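You operate a simulated robot arm through the tools that you are given. There is no shell and no other tool. Be economical: measure what you need, move in short steps, check, and stop when the job is done.

The job below is to be done with a simulated robot arm. You get a single attempt, and the scene is never put back.

TASK
Lay the cream cloth pouch on the gold saucer and give it two puffs of scent.
Fine: ribbon toward the spray bottle; free the spray collar first and lock it again after.

Only the result counts: the job must be done as asked and must still hold three seconds after the hand-in. Knocking over, shifting, dropping, spilling or breaking anything else fails it. Flat cloth is picked up by pressing the open fingertips on it (5 to 10 N) and closing them slowly along it; thin cloth reads only 2 to 8 mm in the jaws.

THE ROBOT
A 6-joint arm with a two-finger parallel gripper, fixed in place. Base frame: the origin is at the foot of the arm, x ahead of it, y to its left, z up; the work surface is at about z = 760. Lengths are in mm, angles in degrees, forces in N, time in s.
With the tool pointing down near the work surface it reaches from about 260 to 680 mm from the base axis. Its first joint turns from -66.0 to 66.0 degrees. Payload 2.9 kg.
The TCP is the grasp point between the finger pads, 30 mm short of the fingertips. In the tool frame z runs along the fingers and y along their closing line. The gripper opens to 110 mm. The fingers are 20 mm wide and 10 mm thick; the gripper's body (48 by 112 mm) begins 55 mm behind the TCP.
Orientation is that of the tool frame in the base frame, as a unit quaternion [x, y, z, w]. With the fingers straight down and closing along the base's y, the tool's x points along the base's -x, its y along +y and its z along -z.

THE INTERFACE
- The arm moves only by the tool apply_moves. Its argument "series" is a list of rows, each a list of 3 entries, a list of its own where there are three numbers: the finger opening in mm, from 0 to 110, then the shift along the tool's x, y, z in units of 20 mm (1.0 is 20 mm), then the turn, a rotation vector about the tool's x, y, z in units of 4 degrees (1.0 is 4 degrees). In form: [[gripper, [tx, ty, tz], [wx, wy, wz]], ...]. A call has 1 to 20 rows; each row shifts and turns the commanded pose from where the row before left it, along the tool's axes as they then stand. A call with a number of a shift or a turn outside -1 to 1 is refused whole. A row lasts 0.2 s, in which the tool goes at most 50 mm and 8.6 degrees; a call with a longer step from one row to the next is refused whole, and so is a gripper value outside its range. A pose out of reach is approached as far as the arm can. The call stops where the force on the tool passes 90 N (or 10 N more than at its start, if that is more) or the arm is blocked; 0.2 s more then pass. The fingers move at their own pace (about 108 mm/s each) and stop on an object; they squeeze with about 33 N. The grip force told is the motor's: it shows also when the fingers shut on nothing. Time passes only in rows, and 0.2 s behind the last, so rows that do not move let the fingers close. The reply holds the time, the measured pose of the TCP, the force on the tool along the base axes, the opening and the grip force, in the units named above and with some noise, and new pictures: "pictures" is both (left out), scene, wrist or none.
- Cameras (640 x 400 px; columns grow to the right, rows downward): "scene" is fixed at [57.1, 411.9, 1409.6]; the picture's right is [-0.93, -0.38, 0.00], its down [-0.16, 0.38, -0.91] and it looks along [0.34, -0.84, -0.42] (base axes); focal length 344 px, centre (320, 200). "wrist" rides on the gripper at [-36, 0, -57] in the tool frame; the picture's right is [0.00, -1.00, 0.00], its down [0.97, 0.00, -0.24] and it looks along [0.24, 0.00, 0.97] (tool axes); focal length 218 px, centre (320, 200). There is no depth. A picture from a camera that has moved, and an enlarged one, comes with that camera's place and axes in the base frame and with its lens. The place of the scene camera against the robot may be out by one fixed shift of up to 12 mm in any direction.
- zoom(camera, box): a new picture of the part [left, top, right, bottom] of that camera's present view, enlarged. The clock stands still meanwhile.
- sign_off(): hands the job in; it is judged then, once.

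Go step by step. Nothing tells you positions but the pictures and the camera data: compare them with the known pose of the tool, close in by small moves and look again before you grip or let go. The budget is 120 turns and 150 pictures, counting those below and the enlarged ones. Unless the task says otherwise, let go and move clear before handing in, and close with one line.

The tools are called as name(argument=value, ...) on one line, values as JSON. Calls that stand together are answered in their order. apply_moves: Moves the arm, as the interface text tells. Its arguments: {"type":"object","properties":{"series":{"type":"array","items":{"type":"array"}},"pictures":{"type":"string","enum":["both","scene","wrist","none"]}},"required":["series"]} The other tools are called the same way: zoom (camera, box) takes an enlarged picture of a part of a camera's view; sign_off () hands the job in.

At the start:

```text
clock: 0.0
tool_pos: [277.5, -350.0, 1177.9]
tool_rot: [0.001, 1.0, 0.0, 0.0]
contact_force: [0.3, 0.6, -0.8]
grip_width: 110.3
gripper_force: 0.0
```

scene: 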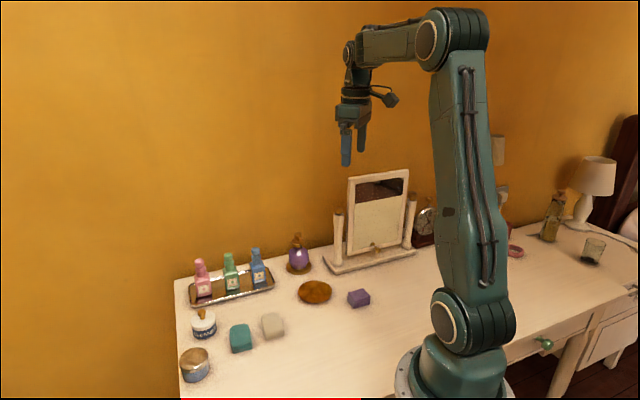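
wrist: 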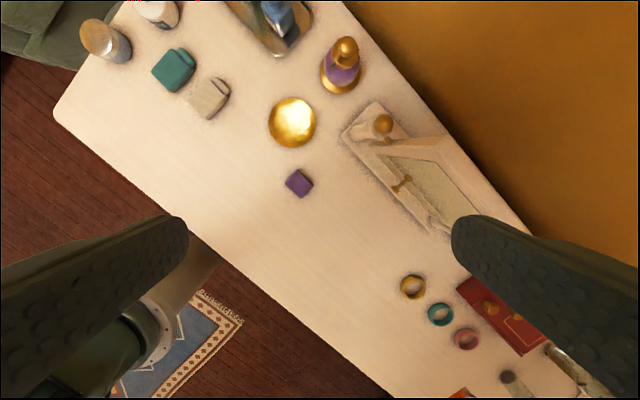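

I see the dressing table with a purple/gold spray bottle, a gold saucer, a cream pouch, a teal pouch and a purple box. I'll enlarge the relevant parts first.

zoom(camera="scene", box=[170, 220, 390, 390])

zoom(camera="scene", box=[270, 225, 330, 280])

zoom(camera="wrist", box=[130, 0, 390, 200])

```text
2.35 times, centred on (280, 305) of scene
camera zoom: at [57.1, 411.9, 1409.6], right [-0.93, -0.38, 0.0], down [-0.16, 0.38, -0.91], along [0.34, -0.84, -0.42], focal length 809 px, centre (414, -47)
```

zoom: 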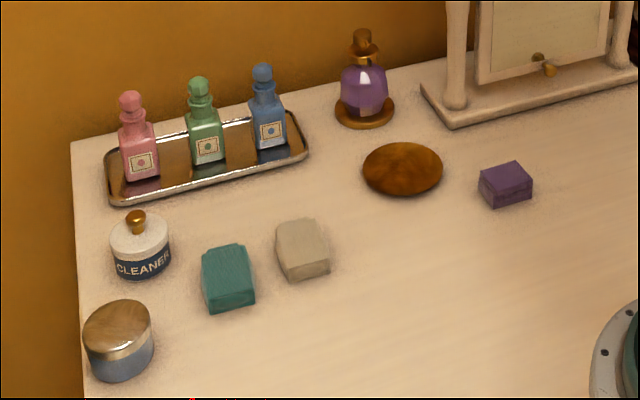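

```text
7.27 times, centred on (300, 252) of scene
camera zoom: at [57.1, 411.9, 1409.6], right [-0.93, -0.38, 0.0], down [-0.16, 0.38, -0.91], along [0.34, -0.84, -0.42], focal length 2500 px, centre (466, -182)
```

zoom: 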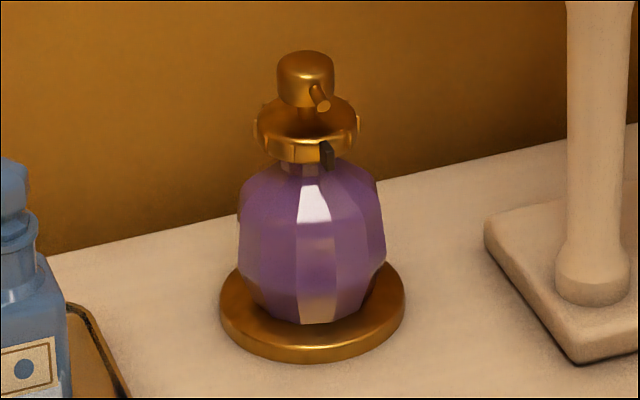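

```text
2.00 times, centred on (260, 100) of wrist
camera zoom: at [314.1, -348.6, 1234.6], right [0.0, -1.0, 0.0], down [-0.97, 0.0, 0.24], along [-0.24, 0.0, -0.97], focal length 436 px, centre (440, 400)
```

zoom: 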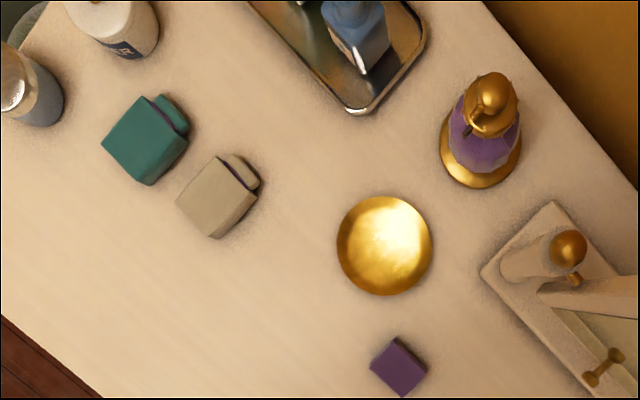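

The saucer is near (361,-292), the bottle near (444,-388) and the cream pouch near (403,-137), with its neck pointing roughly toward (+x,-y). I'll move above the pouch and turn the jaws to straddle it.

apply_moves(series=[[110, [-0.525, 0.89, 0.95], [0, 0, 0]], [110, [-0.525, 0.89, 0.95], [0, 0, 0]], [110, [-0.525, 0.89, 0.95], [0, 0, 0]], [110, [-0.525, 0.89, 0.95], [0, 0, 0]], [110, [-0.525, 0.89, 0.95], [0, 0, 0]], [110, [-0.525, 0.89, 0.95], [0, 0, 0]], [110, [-0.525, 0.89, 0.95], [0, 0, 0]], [110, [-0.525, 0.89, 0.95], [0, 0, 0]], [110, [-0.525, 0.89, 0.95], [0, 0, 0]], [110, [-0.525, 0.89, 0.95], [0, 0, 0]], [110, [-0.525, 0.89, 0.95], [0, 0, 0]], [110, [-0.525, 0.89, 0.95], [0, 0, 0]]], pictures="none")

apply_moves(series=[[110, [0, 0, 0], [0, 0, 1]], [110, [0, 0, 0], [0, 0, 1]], [110, [0, 0, 0], [0, 0, 1]], [110, [0, 0, 0], [0, 0, 1]], [110, [0, 0, 0], [0, 0, 1]], [110, [0, 0, 0], [0, 0, 1]], [110, [0, 0, 0], [0, 0, 1]], [110, [0, 0, 0], [0, 0, 1]], [110, [0, 0, 0], [0, 0, 1]], [110, [0, 0, 0], [0, 0, 1]], [110, [0, 0, 0], [0, 0, 1]], [110, [0, 0, 0], [0, 0, 0.5]]], pictures="wrist")

```text
clock: 2.6
tool_pos: [405.4, -135.2, 947.9]
tool_rot: [0.0, 1.0, 0.0, -0.001]
contact_force: [0.6, -0.5, 0.3]
grip_width: 110.0
gripper_force: 0.1
```

```text
clock: 5.2
tool_pos: [403.7, -136.2, 949.9]
tool_rot: [0.391, 0.92, 0.0, 0.001]
contact_force: [0.3, 0.3, 0.5]
grip_width: 109.7
gripper_force: 0.1
camera wrist: at [429.1, -160.2, 1007.0], right [-0.72, -0.69, 0.0], down [-0.67, 0.7, 0.24], along [-0.17, 0.17, -0.97], focal length 218 px, centre (320, 200)
```

wrist: 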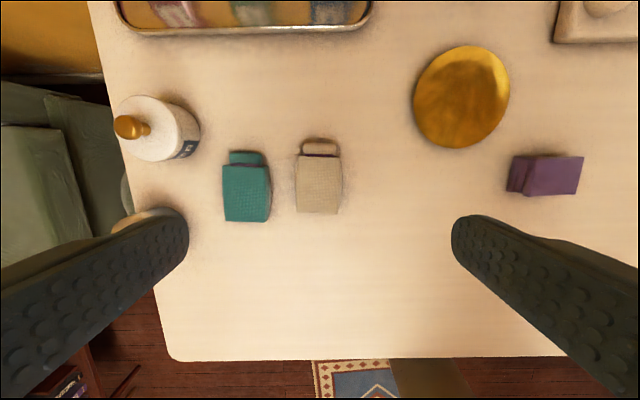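

The pouch sits almost square to the jaws with its neck pointing away. I'll look closer.

zoom(camera="wrist", box=[210, 125, 370, 225])

zoom(camera="scene", box=[220, 300, 300, 360])

```text
4.00 times, centred on (290, 175) of wrist
camera zoom: at [429.1, -160.2, 1007.0], right [-0.72, -0.69, 0.0], down [-0.67, 0.7, 0.24], along [-0.17, 0.17, -0.97], focal length 873 px, centre (440, 300)
```

zoom: 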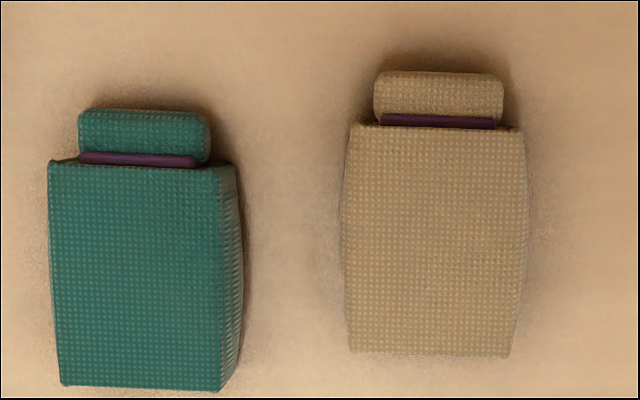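

```text
6.67 times, centred on (260, 330) of scene
camera zoom: at [57.1, 411.9, 1409.6], right [-0.93, -0.38, 0.0], down [-0.16, 0.38, -0.91], along [0.34, -0.84, -0.42], focal length 2291 px, centre (720, -667)
```

zoom: 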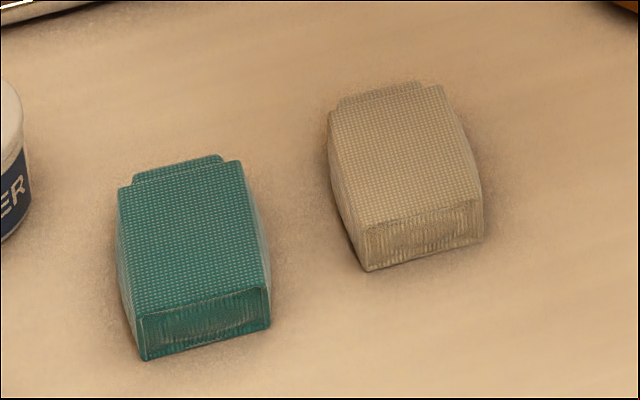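

The cream pouch is about 43 x 58 mm, roughly 20 mm high, centred near (401,-132), with its purple ribbon at the neck. I'll centre, narrow the jaws and go down to just above it.

apply_moves(series=[[64, [0.24, 0.05, 0.5], [0, 0, 0]], [64, [0, 0, 1], [0, 0, 0]], [64, [0, 0, 1], [0, 0, 0]], [64, [0, 0, 1], [0, 0, 0]], [64, [0, 0, 1], [0, 0, 0]], [64, [0, 0, 1], [0, 0, 0]], [64, [0, 0, 0.7], [0, 0, 0]]], pictures="both")

```text
clock: 6.8
tool_pos: [401.1, -132.8, 825.1]
tool_rot: [0.391, 0.92, 0.0, 0.0]
contact_force: [-0.1, -0.3, 0.1]
grip_width: 64.1
gripper_force: 0.1
camera wrist: at [426.1, -156.9, 882.1], right [-0.72, -0.69, 0.0], down [-0.67, 0.7, 0.24], along [-0.17, 0.17, -0.97], focal length 218 px, centre (320, 200)
```

scene: 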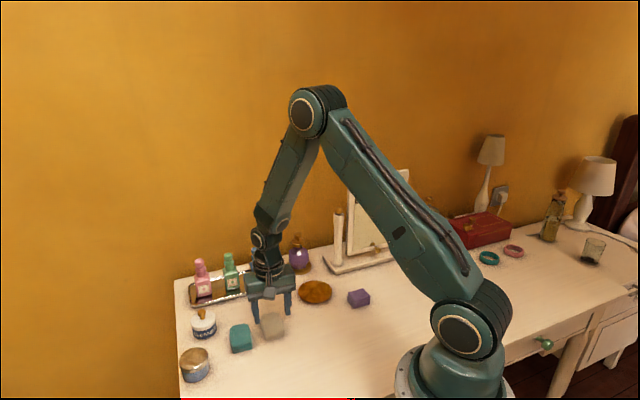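
wrist: 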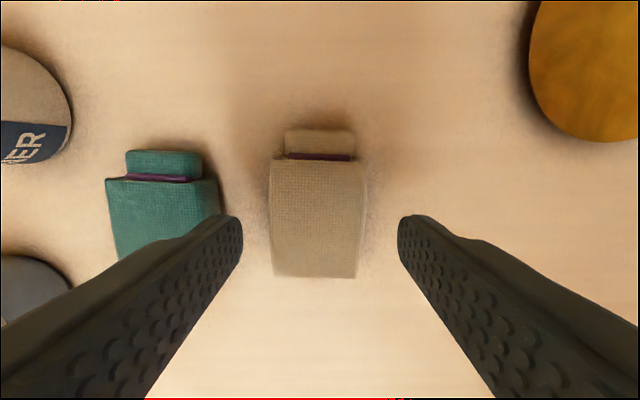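

Aligned, and the left finger clears the teal pouch. I'll go down so the tips are a few mm off the table and close gently.

apply_moves(series=[[64, [0.03, -0.03, 0.7], [0, 0, 0]], [64, [0, 0, 0.72], [0, 0, 0]], [58, [0, 0, 0], [0, 0, 0]], [52, [0, 0, 0], [0, 0, 0]], [46, [0, 0, 0], [0, 0, 0]], [42, [0, 0, 0], [0, 0, 0]], [38, [0, 0, 0], [0, 0, 0]], [34, [0, 0, 0], [0, 0, 0]], [34, [0, 0, 0], [0, 0, 0]]], pictures="wrist")

```text
clock: 8.8
tool_pos: [399.3, -132.6, 794.9]
tool_rot: [0.391, 0.92, 0.0, 0.0]
contact_force: [-0.9, 0.3, 1.0]
grip_width: 50.9
gripper_force: 33.6
camera wrist: at [425.4, -157.1, 853.5], right [-0.72, -0.69, 0.0], down [-0.67, 0.7, 0.24], along [-0.17, 0.17, -0.97], focal length 218 px, centre (320, 200)
```

wrist: 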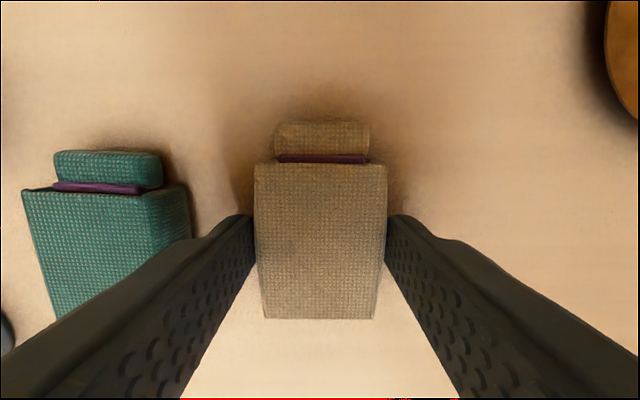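

Gripped firmly at 51 mm. I'll lift and carry it above the saucer (centre about (360,-293)), then look.

apply_moves(series=[[34, [0, 0, -0.5], [0, 0, 0]], [34, [0, 0, -1], [0, 0, 0]], [34, [0, 0, -1], [0, 0, 0]], [34, [0, 0, -1], [0, 0, 0]], [34, [0, 0, -0.5], [0, 0, 0]], [34, [-0.35, -0.6, 0], [0, 0, 0]], [34, [-0.45, -0.77, 0], [0, 0, 0]], [34, [-0.506, -0.866, 0], [0, 0, 0]], [34, [-0.506, -0.866, 0], [0, 0, 0]], [34, [-0.506, -0.866, 0], [0, 0, 0]], [34, [-0.506, -0.866, 0], [0, 0, 0]], [34, [-0.506, -0.866, 0], [0, 0, 0]], [34, [-0.45, -0.77, 0], [0, 0, 0]], [34, [-0.25, -0.42, 0], [0, 0, 0.5]], [34, [0, 0, 0], [0, 0, 0]]], pictures="both")

```text
clock: 12.0
tool_pos: [357.1, -287.3, 877.7]
tool_rot: [0.407, 0.914, 0.0, 0.0]
contact_force: [1.4, 0.7, 0.2]
grip_width: 50.4
gripper_force: 33.1
camera wrist: at [381.2, -312.5, 934.3], right [-0.74, -0.67, 0.0], down [-0.65, 0.72, 0.24], along [-0.16, 0.18, -0.97], focal length 218 px, centre (320, 200)
```

scene: 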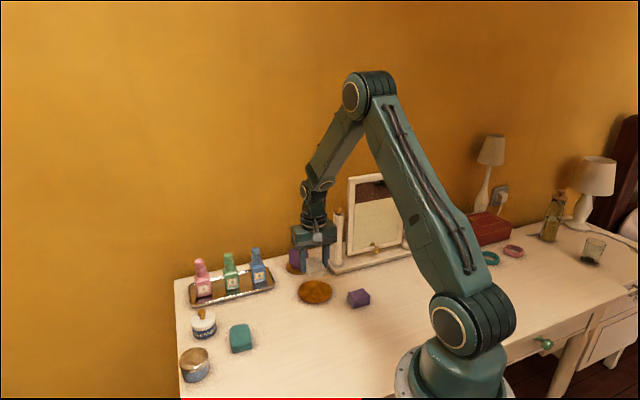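
wrist: 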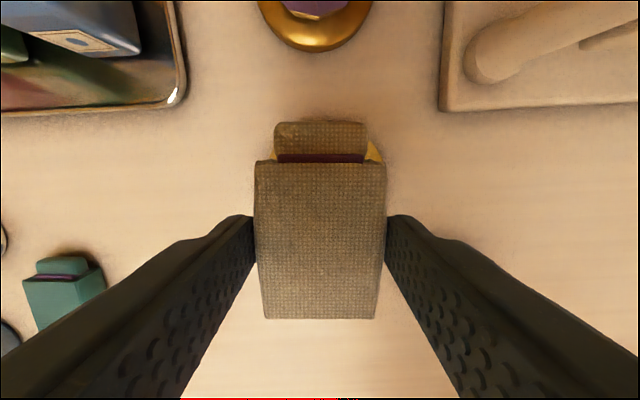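

zoom(camera="wrist", box=[240, 100, 400, 200])

zoom(camera="scene", box=[270, 215, 360, 315])

```text
4.00 times, centred on (320, 150) of wrist
camera zoom: at [381.2, -312.5, 934.3], right [-0.74, -0.67, 0.0], down [-0.65, 0.72, 0.24], along [-0.16, 0.18, -0.97], focal length 873 px, centre (320, 400)
```

zoom: 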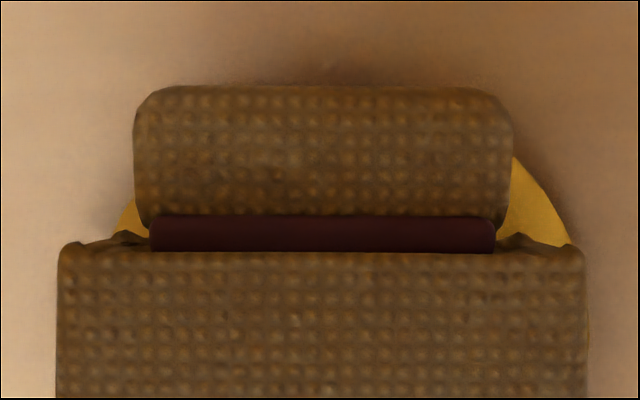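

```text
4.00 times, centred on (315, 265) of scene
camera zoom: at [57.1, 411.9, 1409.6], right [-0.93, -0.38, 0.0], down [-0.16, 0.38, -0.91], along [0.34, -0.84, -0.42], focal length 1375 px, centre (340, -60)
```

zoom: 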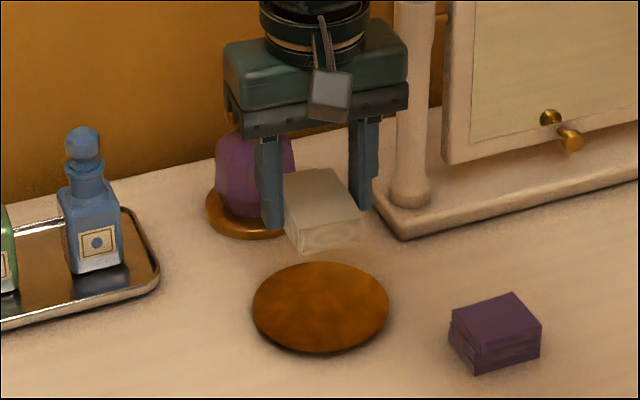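

The saucer centre is about 3.5 mm toward -y_tool, while along the ribbon axis it's good. I'll shift and lower until near contact.

apply_moves(series=[[34, [0, -0.18, 0.5], [0, 0, 0]], [34, [0, 0, 0.9], [0, 0, 0]], [34, [0, 0, 0.9], [0, 0, 0]], [34, [0, 0, 0.6], [0, 0, 0]], [34, [0, 0, 0.25], [0, 0, 0]], [34, [0, 0, 0], [0, 0, 0]]], pictures="both")

zoom(camera="scene", box=[270, 225, 360, 315])

```text
clock: 13.4
tool_pos: [354.8, -289.5, 813.6]
tool_rot: [0.407, 0.913, 0.0, 0.001]
contact_force: [1.0, 0.4, -0.9]
grip_width: 50.7
gripper_force: 33.1
camera wrist: at [379.1, -314.3, 870.3], right [-0.74, -0.67, 0.0], down [-0.65, 0.72, 0.24], along [-0.16, 0.18, -0.97], focal length 218 px, centre (320, 200)
```

scene: 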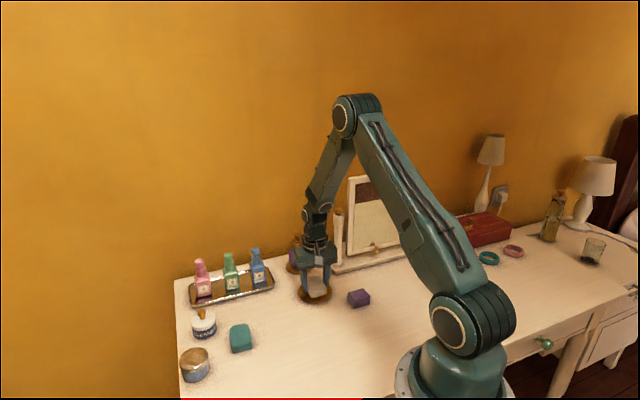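
wrist: 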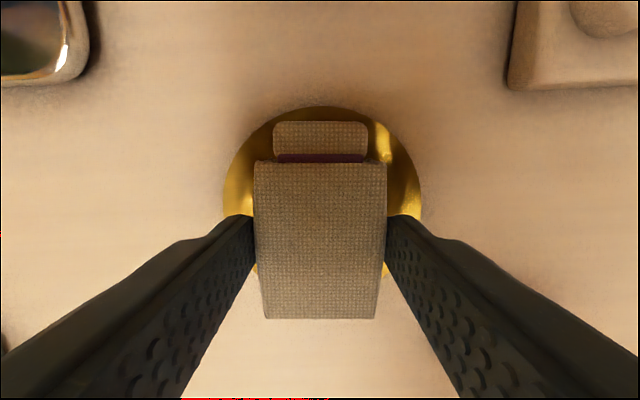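

```text
4.44 times, centred on (315, 270) of scene
camera zoom: at [57.1, 411.9, 1409.6], right [-0.93, -0.38, 0.0], down [-0.16, 0.38, -0.91], along [0.34, -0.84, -0.42], focal length 1528 px, centre (342, -111)
```

zoom: 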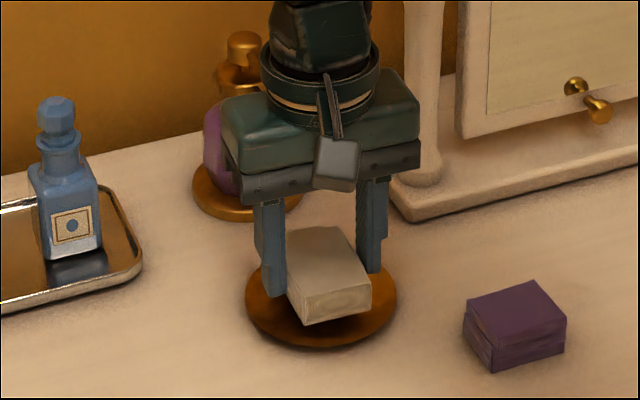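

The pouch is centred sideways; I'll nudge 4 mm toward the bottle and lower in small steps watching the force.

apply_moves(series=[[34, [-0.2, 0, 0.1], [0, 0, 0]], [34, [0, 0, 0.15], [0, 0, 0]], [34, [0, 0, 0], [0, 0, 0]]], pictures="none")

zoom(camera="scene", box=[285, 250, 345, 310])

```text
clock: 14.2
tool_pos: [357.1, -290.6, 809.6]
tool_rot: [0.406, 0.914, 0.0, 0.0]
contact_force: [0.2, 0.5, 0.0]
grip_width: 50.6
gripper_force: 32.7
```

```text
6.67 times, centred on (315, 280) of scene
camera zoom: at [57.1, 411.9, 1409.6], right [-0.93, -0.38, 0.0], down [-0.16, 0.38, -0.91], along [0.34, -0.84, -0.42], focal length 2291 px, centre (353, -333)
```

zoom: 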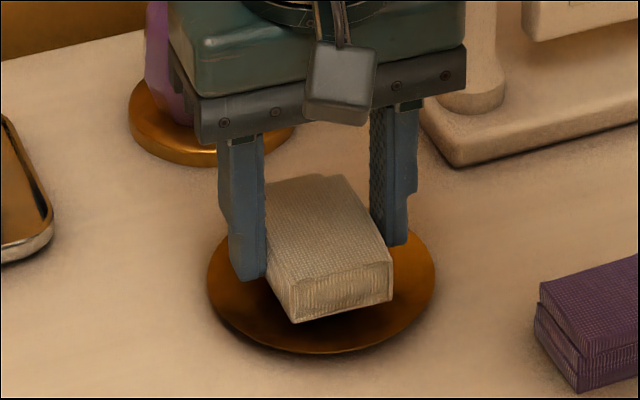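

Still a little above the saucer; I'll lower in 1.5–2 mm steps.

apply_moves(series=[[34, [0, 0, 0.1], [0, 0, 0]], [34, [0, 0, 0.1], [0, 0, 0]], [34, [0, 0, 0], [0, 0, 0]]], pictures="none")

apply_moves(series=[[34, [0, 0, 0.1], [0, 0, 0]], [34, [0, 0, 0], [0, 0, 0]]], pictures="none")

zoom(camera="scene", box=[285, 250, 345, 310])

```text
clock: 15.0
tool_pos: [357.0, -291.5, 806.0]
tool_rot: [0.407, 0.914, 0.0, 0.0]
contact_force: [0.4, -0.5, -1.7]
grip_width: 50.8
gripper_force: 32.6
```

```text
clock: 15.6
tool_pos: [355.9, -290.9, 802.3]
tool_rot: [0.407, 0.913, 0.001, 0.0]
contact_force: [-0.6, -0.9, -0.3]
grip_width: 50.6
gripper_force: 32.7
```

```text
6.67 times, centred on (315, 280) of scene
camera zoom: at [57.1, 411.9, 1409.6], right [-0.93, -0.38, 0.0], down [-0.16, 0.38, -0.91], along [0.34, -0.84, -0.42], focal length 2291 px, centre (353, -333)
```

zoom: 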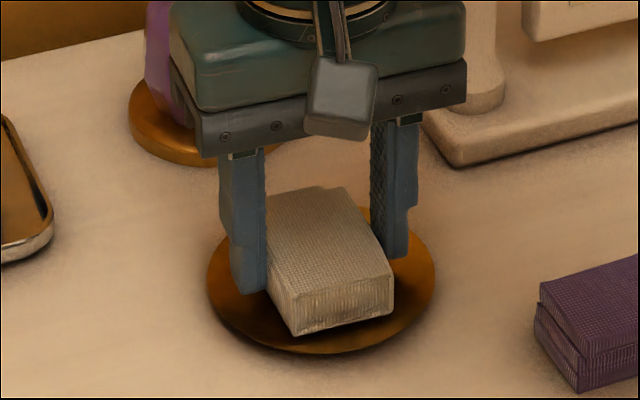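

No contact yet; continuing.

apply_moves(series=[[34, [0, 0, 0.08], [0, 0, 0]], [34, [0, 0, 0], [0, 0, 0]]], pictures="none")

apply_moves(series=[[34, [0, 0, 0.08], [0, 0, 0]], [34, [0, 0, 0], [0, 0, 0]]], pictures="wrist")

```text
clock: 16.2
tool_pos: [356.4, -290.5, 802.8]
tool_rot: [0.407, 0.913, 0.0, -0.001]
contact_force: [0.9, 0.1, -1.3]
grip_width: 50.7
gripper_force: 33.0
```

```text
clock: 16.8
tool_pos: [356.9, -290.9, 800.5]
tool_rot: [0.408, 0.913, 0.0, 0.001]
contact_force: [-3.4, 4.3, 21.2]
grip_width: 50.6
gripper_force: 33.0
camera wrist: at [381.6, -316.6, 858.1], right [-0.74, -0.67, 0.0], down [-0.65, 0.72, 0.24], along [-0.16, 0.18, -0.97], focal length 218 px, centre (320, 200)
```

wrist: 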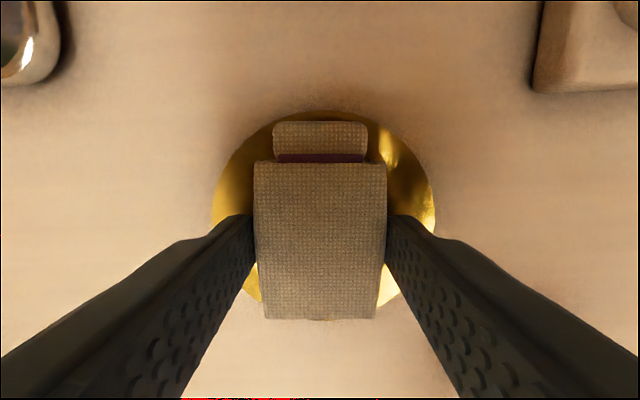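

Contact made (21 N) and the pouch is centred with the ribbon toward the bottle. I'll ease up slightly, open a little and raise straight up.

apply_moves(series=[[34, [0, 0, -0.04], [0, 0, 0]], [51, [0, 0, 0], [0, 0, 0]], [54, [0, 0, 0], [0, 0, 0]], [58, [0, 0, 0], [0, 0, 0]], [62, [0, 0, 0], [0, 0, 0]], [66, [0, 0, 0], [0, 0, 0]], [66, [0, 0, -0.5], [0, 0, 0]], [66, [0, 0, -0.8], [0, 0, 0]], [66, [0, 0, -1], [0, 0, 0]], [66, [0, 0, -1], [0, 0, 0]], [66, [0, 0, -1], [0, 0, 0]], [66, [0, 0, -1], [0, 0, 0]]], pictures="both")

zoom(camera="scene", box=[265, 225, 345, 310])

```text
clock: 19.4
tool_pos: [356.5, -292.1, 906.8]
tool_rot: [0.407, 0.913, 0.0, 0.0]
contact_force: [0.2, -0.8, 0.1]
grip_width: 65.9
gripper_force: 0.1
camera wrist: at [381.4, -317.0, 963.9], right [-0.74, -0.67, 0.0], down [-0.65, 0.72, 0.24], along [-0.16, 0.18, -0.97], focal length 218 px, centre (320, 200)
```

scene: 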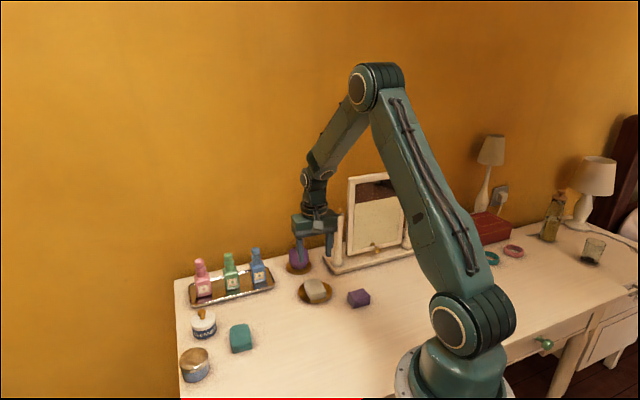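
wrist: 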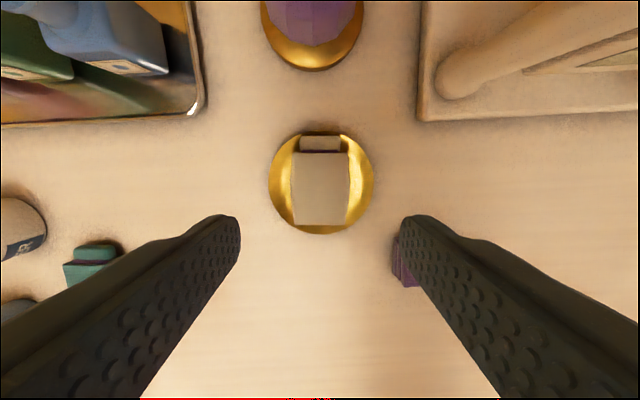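

```text
4.71 times, centred on (305, 268) of scene
camera zoom: at [57.1, 411.9, 1409.6], right [-0.93, -0.38, 0.0], down [-0.16, 0.38, -0.91], along [0.34, -0.84, -0.42], focal length 1617 px, centre (391, -118)
```

zoom: 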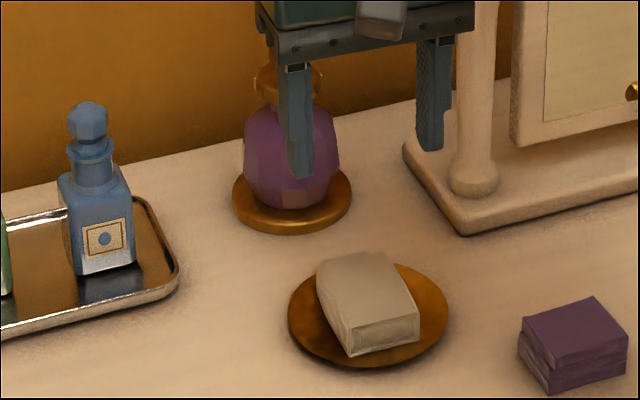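

The pouch sits well on the saucer with its ribbon toward the bottle. Now I'll raise and move over the bottle to inspect the collar.

apply_moves(series=[[90, [0, 0, -1], [0, 0, 0]], [90, [0, 0, -1], [0, 0, 0]], [90, [0, 0, -1], [0, 0, 0]], [90, [0, 0, -1], [0, 0, 0]], [90, [-0.7, 0, 0], [0, 0, 0]], [90, [-0.8, 0, 0], [0, 0, 0]], [90, [-0.8, 0, 0], [0, 0, 0]], [90, [-0.8, 0, 0], [0, 0, 0]], [90, [-0.5, 0, 0], [0, 0, 0]]], pictures="wrist")

zoom(camera="wrist", box=[240, 60, 400, 160])

```text
clock: 21.4
tool_pos: [405.0, -345.1, 986.1]
tool_rot: [0.407, 0.913, 0.001, 0.0]
contact_force: [-0.1, 0.1, 0.1]
grip_width: 89.8
gripper_force: 0.1
camera wrist: at [430.2, -370.2, 1043.7], right [-0.74, -0.67, 0.0], down [-0.65, 0.72, 0.24], along [-0.16, 0.18, -0.97], focal length 218 px, centre (320, 200)
```

wrist: 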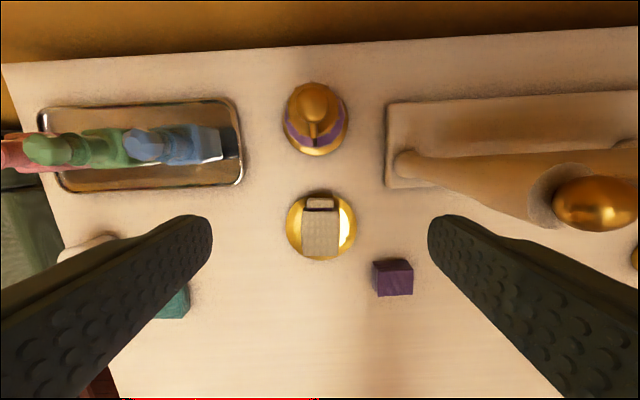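

```text
4.00 times, centred on (320, 110) of wrist
camera zoom: at [430.2, -370.2, 1043.7], right [-0.74, -0.67, 0.0], down [-0.65, 0.72, 0.24], along [-0.16, 0.18, -0.97], focal length 873 px, centre (320, 560)
```

zoom: 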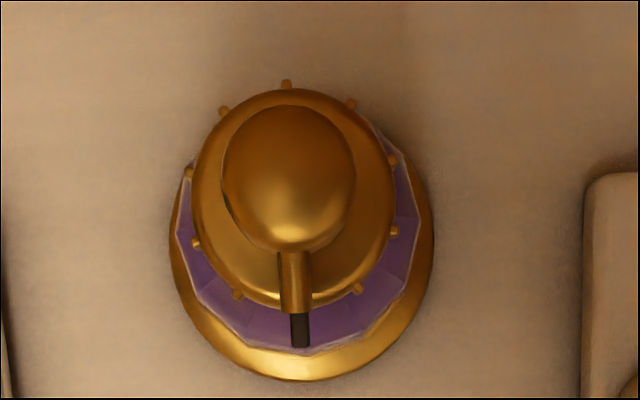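

I see the bottle axis at about (452,-387), the ribbed collar at z≈860 with a dark tab under the nozzle, and the cap top near z≈905. I'll centre above it with the fingers straddling.

apply_moves(series=[[80, [-0.7, 0.13, 0], [0, 0, 0]], [80, [-0.8, 0.13, 0], [0, 0, 0]], [80, [-0.9, 0, 0], [0, 0, 0]], [80, [-0.7, 0, 0.2], [0, 0, 0]], [80, [0, 0, 0.9], [0, 0, 0]], [80, [0, 0, 0.9], [0, 0, 0]], [80, [0, 0, 0], [0, 0, 0]]], pictures="wrist")

zoom(camera="wrist", box=[200, 150, 440, 300])

zoom(camera="scene", box=[265, 195, 345, 280])

```text
clock: 23.0
tool_pos: [451.1, -386.7, 945.6]
tool_rot: [0.407, 0.914, 0.0, 0.0]
contact_force: [0.3, -0.5, 0.6]
grip_width: 79.9
gripper_force: 0.1
camera wrist: at [476.0, -412.1, 1003.2], right [-0.74, -0.67, 0.0], down [-0.65, 0.72, 0.24], along [-0.16, 0.18, -0.97], focal length 218 px, centre (320, 200)
```

wrist: 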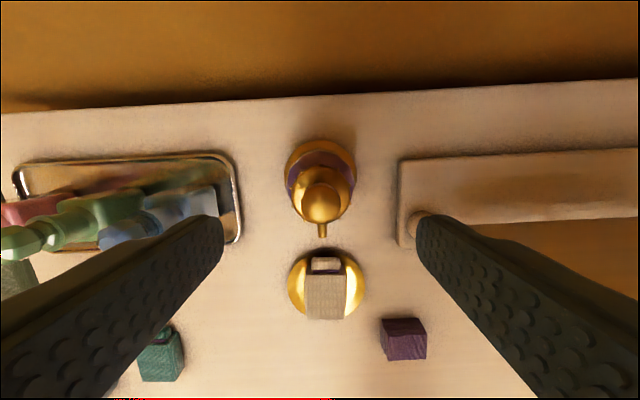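

```text
2.67 times, centred on (320, 225) of wrist
camera zoom: at [476.0, -412.1, 1003.2], right [-0.74, -0.67, 0.0], down [-0.65, 0.72, 0.24], along [-0.16, 0.18, -0.97], focal length 582 px, centre (320, 133)
```

zoom: 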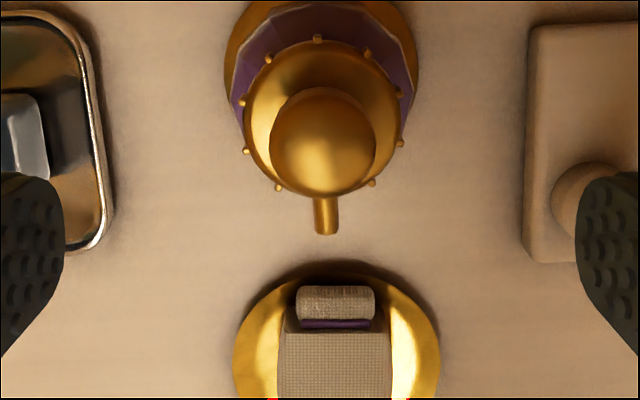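

```text
4.71 times, centred on (305, 238) of scene
camera zoom: at [57.1, 411.9, 1409.6], right [-0.93, -0.38, 0.0], down [-0.16, 0.38, -0.91], along [0.34, -0.84, -0.42], focal length 1617 px, centre (391, 24)
```

zoom: 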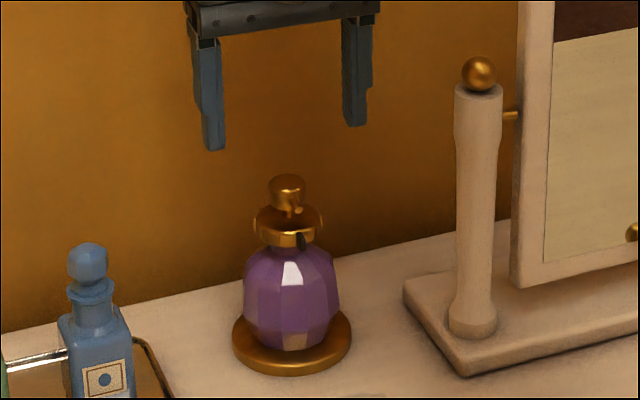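

I'm centred sideways to within 0.5 mm; along x the bottle is about 4.5 mm farther. I'll correct and lower with the fingers around the head, then look again.

apply_moves(series=[[70, [-0.225, -0.025, 0], [0, 0, 0]], [66, [0, 0, 0.7], [0, 0, 0]], [62, [0, 0, 0.7], [0, 0, 0]], [62, [0, 0, 0.6], [0, 0, 0]], [62, [0, 0, 0], [0, 0, 0]]], pictures="wrist")

zoom(camera="wrist", box=[200, 150, 440, 300])

zoom(camera="scene", box=[270, 220, 330, 280])

```text
clock: 24.2
tool_pos: [453.2, -390.2, 905.6]
tool_rot: [0.406, 0.914, -0.001, 0.0]
contact_force: [0.1, -0.1, -0.3]
grip_width: 62.2
gripper_force: 0.0
camera wrist: at [478.0, -415.1, 963.3], right [-0.74, -0.67, 0.0], down [-0.65, 0.72, 0.24], along [-0.16, 0.18, -0.97], focal length 218 px, centre (320, 200)
```

wrist: 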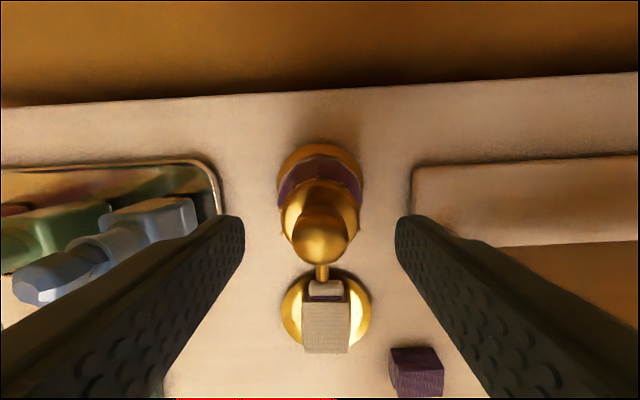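

```text
2.67 times, centred on (320, 225) of wrist
camera zoom: at [478.0, -415.1, 963.3], right [-0.74, -0.67, 0.0], down [-0.65, 0.72, 0.24], along [-0.16, 0.18, -0.97], focal length 582 px, centre (320, 133)
```

zoom: 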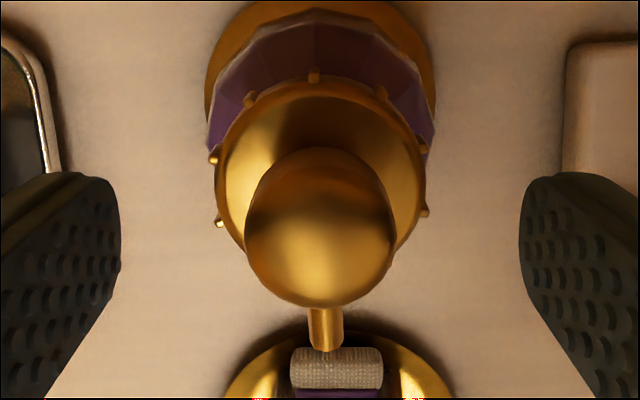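

```text
6.67 times, centred on (300, 250) of scene
camera zoom: at [57.1, 411.9, 1409.6], right [-0.93, -0.38, 0.0], down [-0.16, 0.38, -0.91], along [0.34, -0.84, -0.42], focal length 2291 px, centre (453, -133)
```

zoom: 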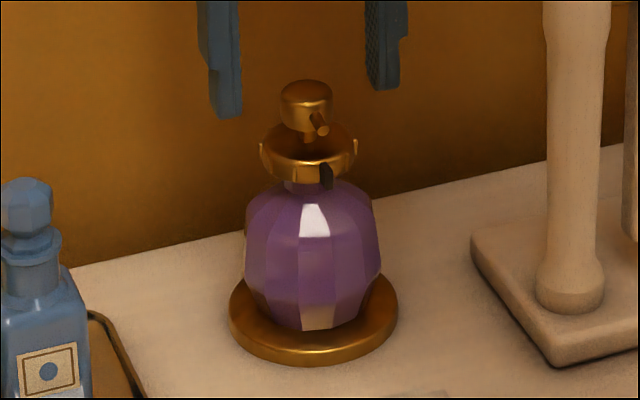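

Centred on both axes now. I'll lower 20 mm and check the tips against the collar in the scene view.

apply_moves(series=[[60, [0, 0, 0.5], [0, 0, 0]], [58, [0, 0, 0.5], [0, 0, 0]], [58, [0, 0, 0], [0, 0, 0]]], pictures="none")

zoom(camera="scene", box=[270, 220, 330, 280])

zoom(camera="wrist", box=[200, 150, 440, 300])

```text
clock: 25.0
tool_pos: [452.7, -389.9, 886.2]
tool_rot: [0.406, 0.914, 0.0, 0.001]
contact_force: [0.4, -0.1, 0.3]
grip_width: 58.1
gripper_force: 0.0
```

```text
6.67 times, centred on (300, 250) of scene
camera zoom: at [57.1, 411.9, 1409.6], right [-0.93, -0.38, 0.0], down [-0.16, 0.38, -0.91], along [0.34, -0.84, -0.42], focal length 2291 px, centre (453, -133)
```

zoom: 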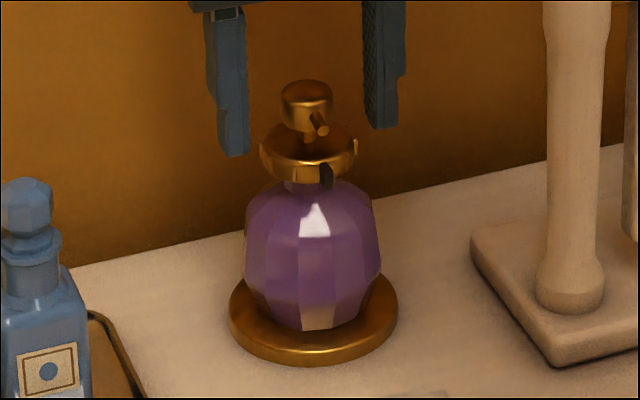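

```text
2.67 times, centred on (320, 225) of wrist
camera zoom: at [477.3, -415.4, 943.4], right [-0.74, -0.67, 0.0], down [-0.65, 0.72, 0.24], along [-0.16, 0.18, -0.97], focal length 582 px, centre (320, 133)
```

zoom: 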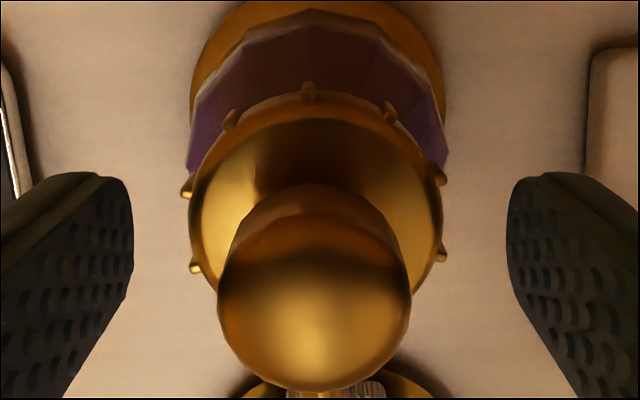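

Tips are level with the collar's top rim; I'll go 7 mm lower and then close gently.

apply_moves(series=[[58, [0, 0, 0.35], [0, 0, 0]], [54, [0, 0, 0], [0, 0, 0]], [50, [0, 0, 0], [0, 0, 0]]], pictures="none")

zoom(camera="scene", box=[270, 220, 330, 280])

zoom(camera="wrist", box=[200, 150, 440, 300])

```text
clock: 25.8
tool_pos: [453.0, -390.9, 878.1]
tool_rot: [0.407, 0.914, 0.0, 0.0]
contact_force: [0.9, 0.1, -0.4]
grip_width: 50.2
gripper_force: 0.1
```

```text
6.67 times, centred on (300, 250) of scene
camera zoom: at [57.1, 411.9, 1409.6], right [-0.93, -0.38, 0.0], down [-0.16, 0.38, -0.91], along [0.34, -0.84, -0.42], focal length 2291 px, centre (453, -133)
```

zoom: 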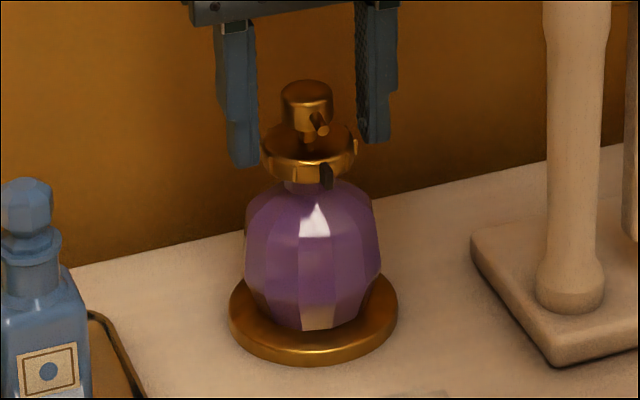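

```text
2.67 times, centred on (320, 225) of wrist
camera zoom: at [477.3, -415.8, 936.3], right [-0.74, -0.67, 0.0], down [-0.65, 0.72, 0.24], along [-0.16, 0.18, -0.97], focal length 582 px, centre (320, 133)
```

zoom: 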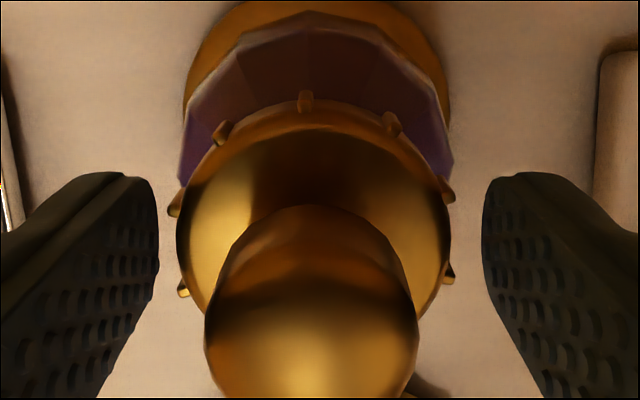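

The collar is about 0.9 mm to the +y_tool side of the jaws' centre; I'll correct that, go 2 mm lower and close slowly.

apply_moves(series=[[50, [0, 0.045, 0.1], [0, 0, 0]], [47, [0, 0, 0], [0, 0, 0]], [45, [0, 0, 0], [0, 0, 0]], [43, [0, 0, 0], [0, 0, 0]], [41, [0, 0, 0], [0, 0, 0]], [39, [0, 0, 0], [0, 0, 0]], [37, [0, 0, 0], [0, 0, 0]]], pictures="none")

zoom(camera="scene", box=[270, 220, 330, 280])

zoom(camera="wrist", box=[200, 150, 440, 300])

```text
clock: 27.4
tool_pos: [454.4, -388.7, 877.5]
tool_rot: [0.407, 0.914, 0.0, 0.0]
contact_force: [3.2, 2.7, -1.1]
grip_width: 43.4
gripper_force: 44.9
```

```text
6.67 times, centred on (300, 250) of scene
camera zoom: at [57.2, 412.0, 1409.6], right [-0.93, -0.38, 0.0], down [-0.16, 0.38, -0.91], along [0.34, -0.84, -0.42], focal length 2291 px, centre (453, -133)
```

zoom: 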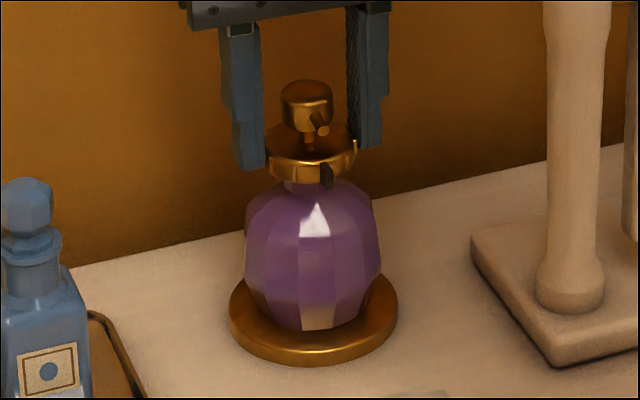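

```text
2.67 times, centred on (320, 225) of wrist
camera zoom: at [478.0, -415.3, 934.5], right [-0.74, -0.67, 0.0], down [-0.65, 0.72, 0.24], along [-0.16, 0.18, -0.97], focal length 582 px, centre (320, 133)
```

zoom: 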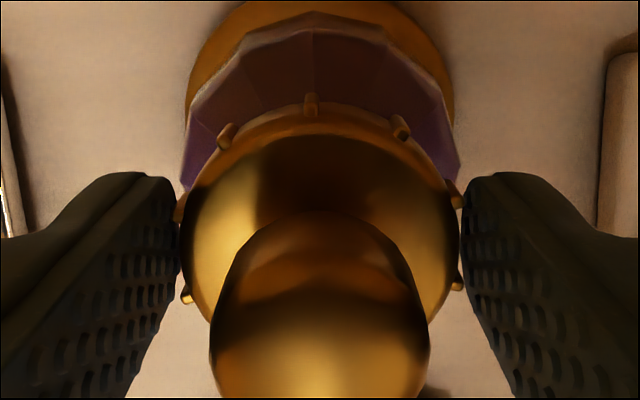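

The collar is gripped with the bottle undisturbed. I'll try a small counter-clockwise turn (seen from above), 12°, and check the tab.

apply_moves(series=[[35, [0, 0, 0], [0, 0, -0.5]], [35, [0, 0, 0], [0, 0, -0.5]], [35, [0, 0, 0], [0, 0, -0.5]], [35, [0, 0, 0], [0, 0, -0.5]], [35, [0, 0, 0], [0, 0, -0.5]], [35, [0, 0, 0], [0, 0, -0.5]]], pictures="none")

zoom(camera="scene", box=[270, 220, 330, 280])

zoom(camera="wrist", box=[200, 150, 440, 300])

```text
clock: 28.8
tool_pos: [453.9, -390.6, 876.8]
tool_rot: [0.309, 0.951, 0.001, -0.001]
contact_force: [3.4, -0.4, -4.3]
grip_width: 43.3
gripper_force: 45.1
```

```text
6.67 times, centred on (300, 250) of scene
camera zoom: at [57.3, 411.9, 1409.6], right [-0.93, -0.38, 0.0], down [-0.16, 0.38, -0.91], along [0.34, -0.84, -0.42], focal length 2291 px, centre (453, -133)
```

zoom: 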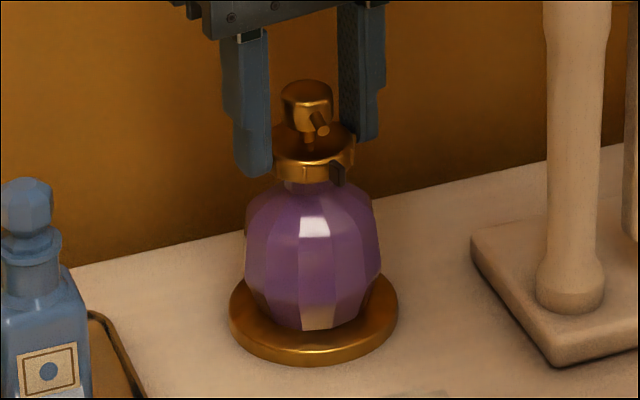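

```text
2.67 times, centred on (320, 225) of wrist
camera zoom: at [483.3, -409.4, 934.5], right [-0.59, -0.81, 0.0], down [-0.79, 0.57, 0.24], along [-0.2, 0.14, -0.97], focal length 582 px, centre (320, 133)
```

zoom: 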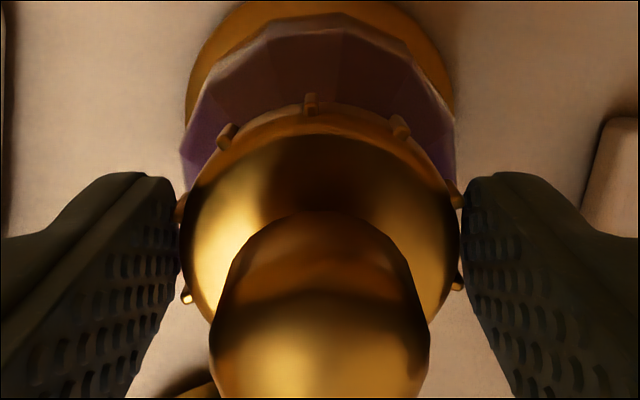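

The collar turned with the tab while the bottle and nozzle stayed put. I'll keep turning 24° more and check for a stop.

apply_moves(series=[[35, [0, 0, 0], [0, 0, -0.6]], [35, [0, 0, 0], [0, 0, -0.6]], [35, [0, 0, 0], [0, 0, -0.6]], [35, [0, 0, 0], [0, 0, -0.6]], [35, [0, 0, 0], [0, 0, -0.6]], [35, [0, 0, 0], [0, 0, -0.6]], [35, [0, 0, 0], [0, 0, -0.6]], [35, [0, 0, 0], [0, 0, -0.6]], [35, [0, 0, 0], [0, 0, -0.6]], [35, [0, 0, 0], [0, 0, -0.6]]], pictures="none")

zoom(camera="scene", box=[270, 220, 330, 280])

zoom(camera="wrist", box=[200, 150, 440, 300])

```text
clock: 31.0
tool_pos: [454.2, -389.4, 876.5]
tool_rot: [0.103, 0.995, 0.002, -0.002]
contact_force: [-1.9, 15.2, -7.7]
grip_width: 43.5
gripper_force: 45.1
```

```text
6.67 times, centred on (300, 250) of scene
camera zoom: at [57.2, 412.2, 1409.5], right [-0.93, -0.38, 0.0], down [-0.16, 0.38, -0.91], along [0.34, -0.84, -0.41], focal length 2291 px, centre (453, -133)
```

zoom: 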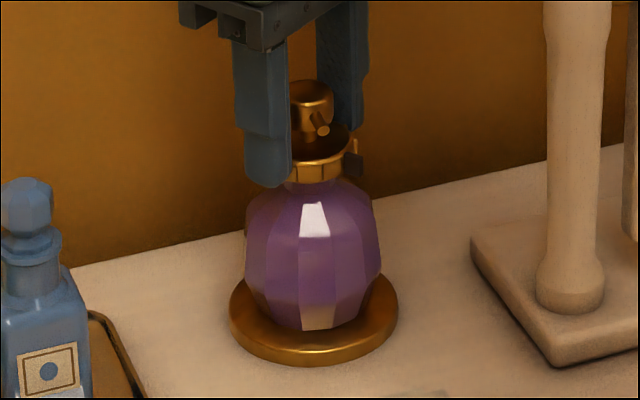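

```text
2.67 times, centred on (320, 225) of wrist
camera zoom: at [489.9, -395.2, 934.4], right [-0.21, -0.98, 0.0], down [-0.95, 0.2, 0.24], along [-0.24, 0.05, -0.97], focal length 582 px, centre (320, 133)
```

zoom: 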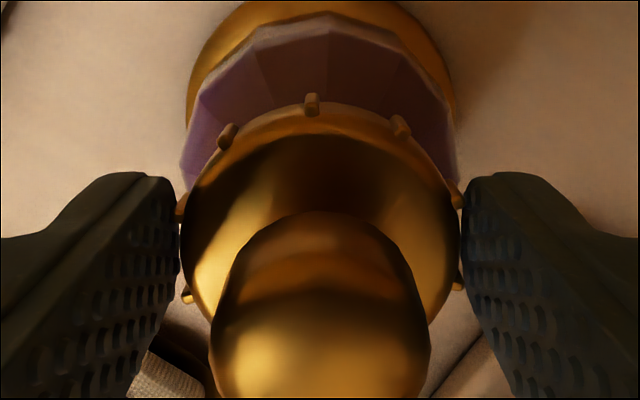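

Turned 36° with no stop; there is a small sideways force, so I'll shift a fraction to relieve it, then turn a bit more.

apply_moves(series=[[35, [0, 0.04, 0], [0, 0, 0]], [35, [0, 0, 0], [0, 0, 0]]], pictures="none")

apply_moves(series=[[35, [0, 0, 0], [0, 0, -0.6]], [35, [0, 0, 0], [0, 0, -0.6]], [35, [0, 0, 0], [0, 0, -0.6]], [35, [0, 0, 0], [0, 0, -0.6]], [35, [0, 0, 0], [0, 0, -0.6]]], pictures="none")

zoom(camera="scene", box=[270, 220, 330, 280])

zoom(camera="wrist", box=[200, 150, 440, 300])

```text
clock: 31.6
tool_pos: [454.3, -389.1, 877.6]
tool_rot: [0.105, 0.994, 0.0, -0.002]
contact_force: [-2.3, 14.4, -5.2]
grip_width: 43.7
gripper_force: 45.1
```

```text
clock: 32.8
tool_pos: [453.9, -389.5, 876.9]
tool_rot: [-0.001, 1.0, 0.0, -0.002]
contact_force: [-1.0, 17.9, -3.0]
grip_width: 43.5
gripper_force: 44.8
```

```text
6.67 times, centred on (300, 250) of scene
camera zoom: at [57.2, 412.3, 1409.5], right [-0.93, -0.38, 0.0], down [-0.16, 0.38, -0.91], along [0.34, -0.84, -0.41], focal length 2291 px, centre (453, -133)
```

zoom: 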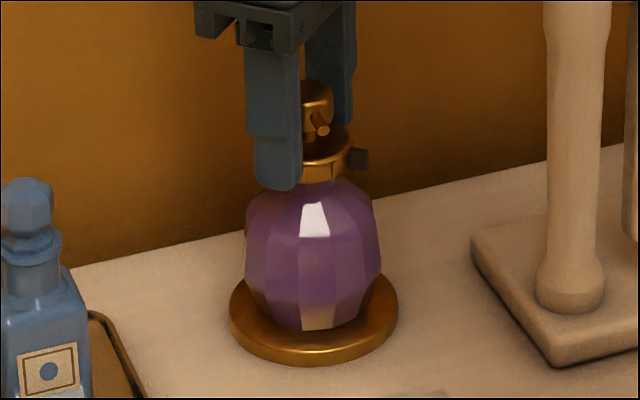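

```text
2.67 times, centred on (320, 225) of wrist
camera zoom: at [490.5, -387.2, 934.5], right [0.0, -1.0, 0.0], down [-0.97, 0.0, 0.24], along [-0.24, 0.0, -0.97], focal length 582 px, centre (320, 133)
```

zoom: 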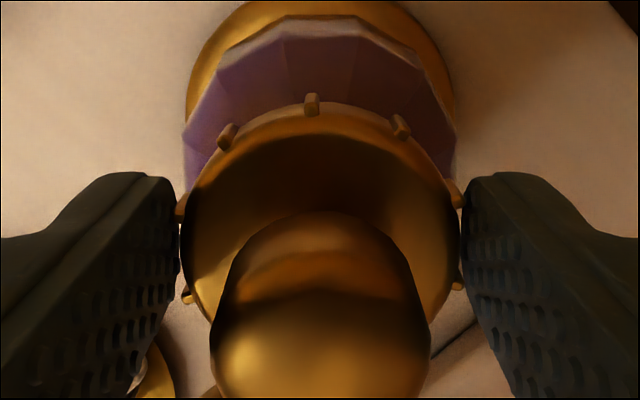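

The collar is now turned 48° CCW with the bottle unmoved. The finger is nearing the nozzle, so I'll look closely before turning more.

zoom(camera="scene", box=[285, 225, 315, 250])

```text
16.00 times, centred on (300, 238) of scene
camera zoom: at [57.2, 412.3, 1409.5], right [-0.93, -0.38, 0.0], down [-0.16, 0.38, -0.91], along [0.34, -0.84, -0.41], focal length 5499 px, centre (640, -400)
```

zoom: 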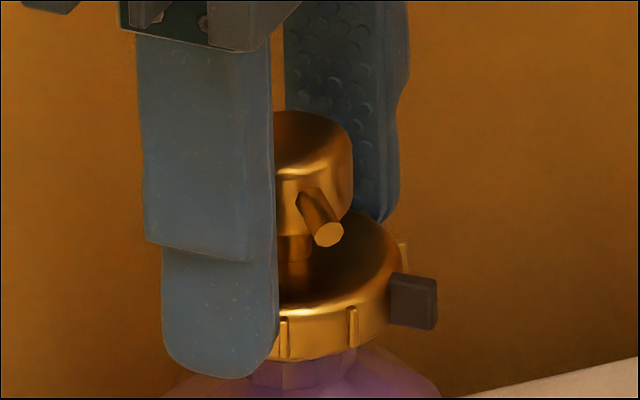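

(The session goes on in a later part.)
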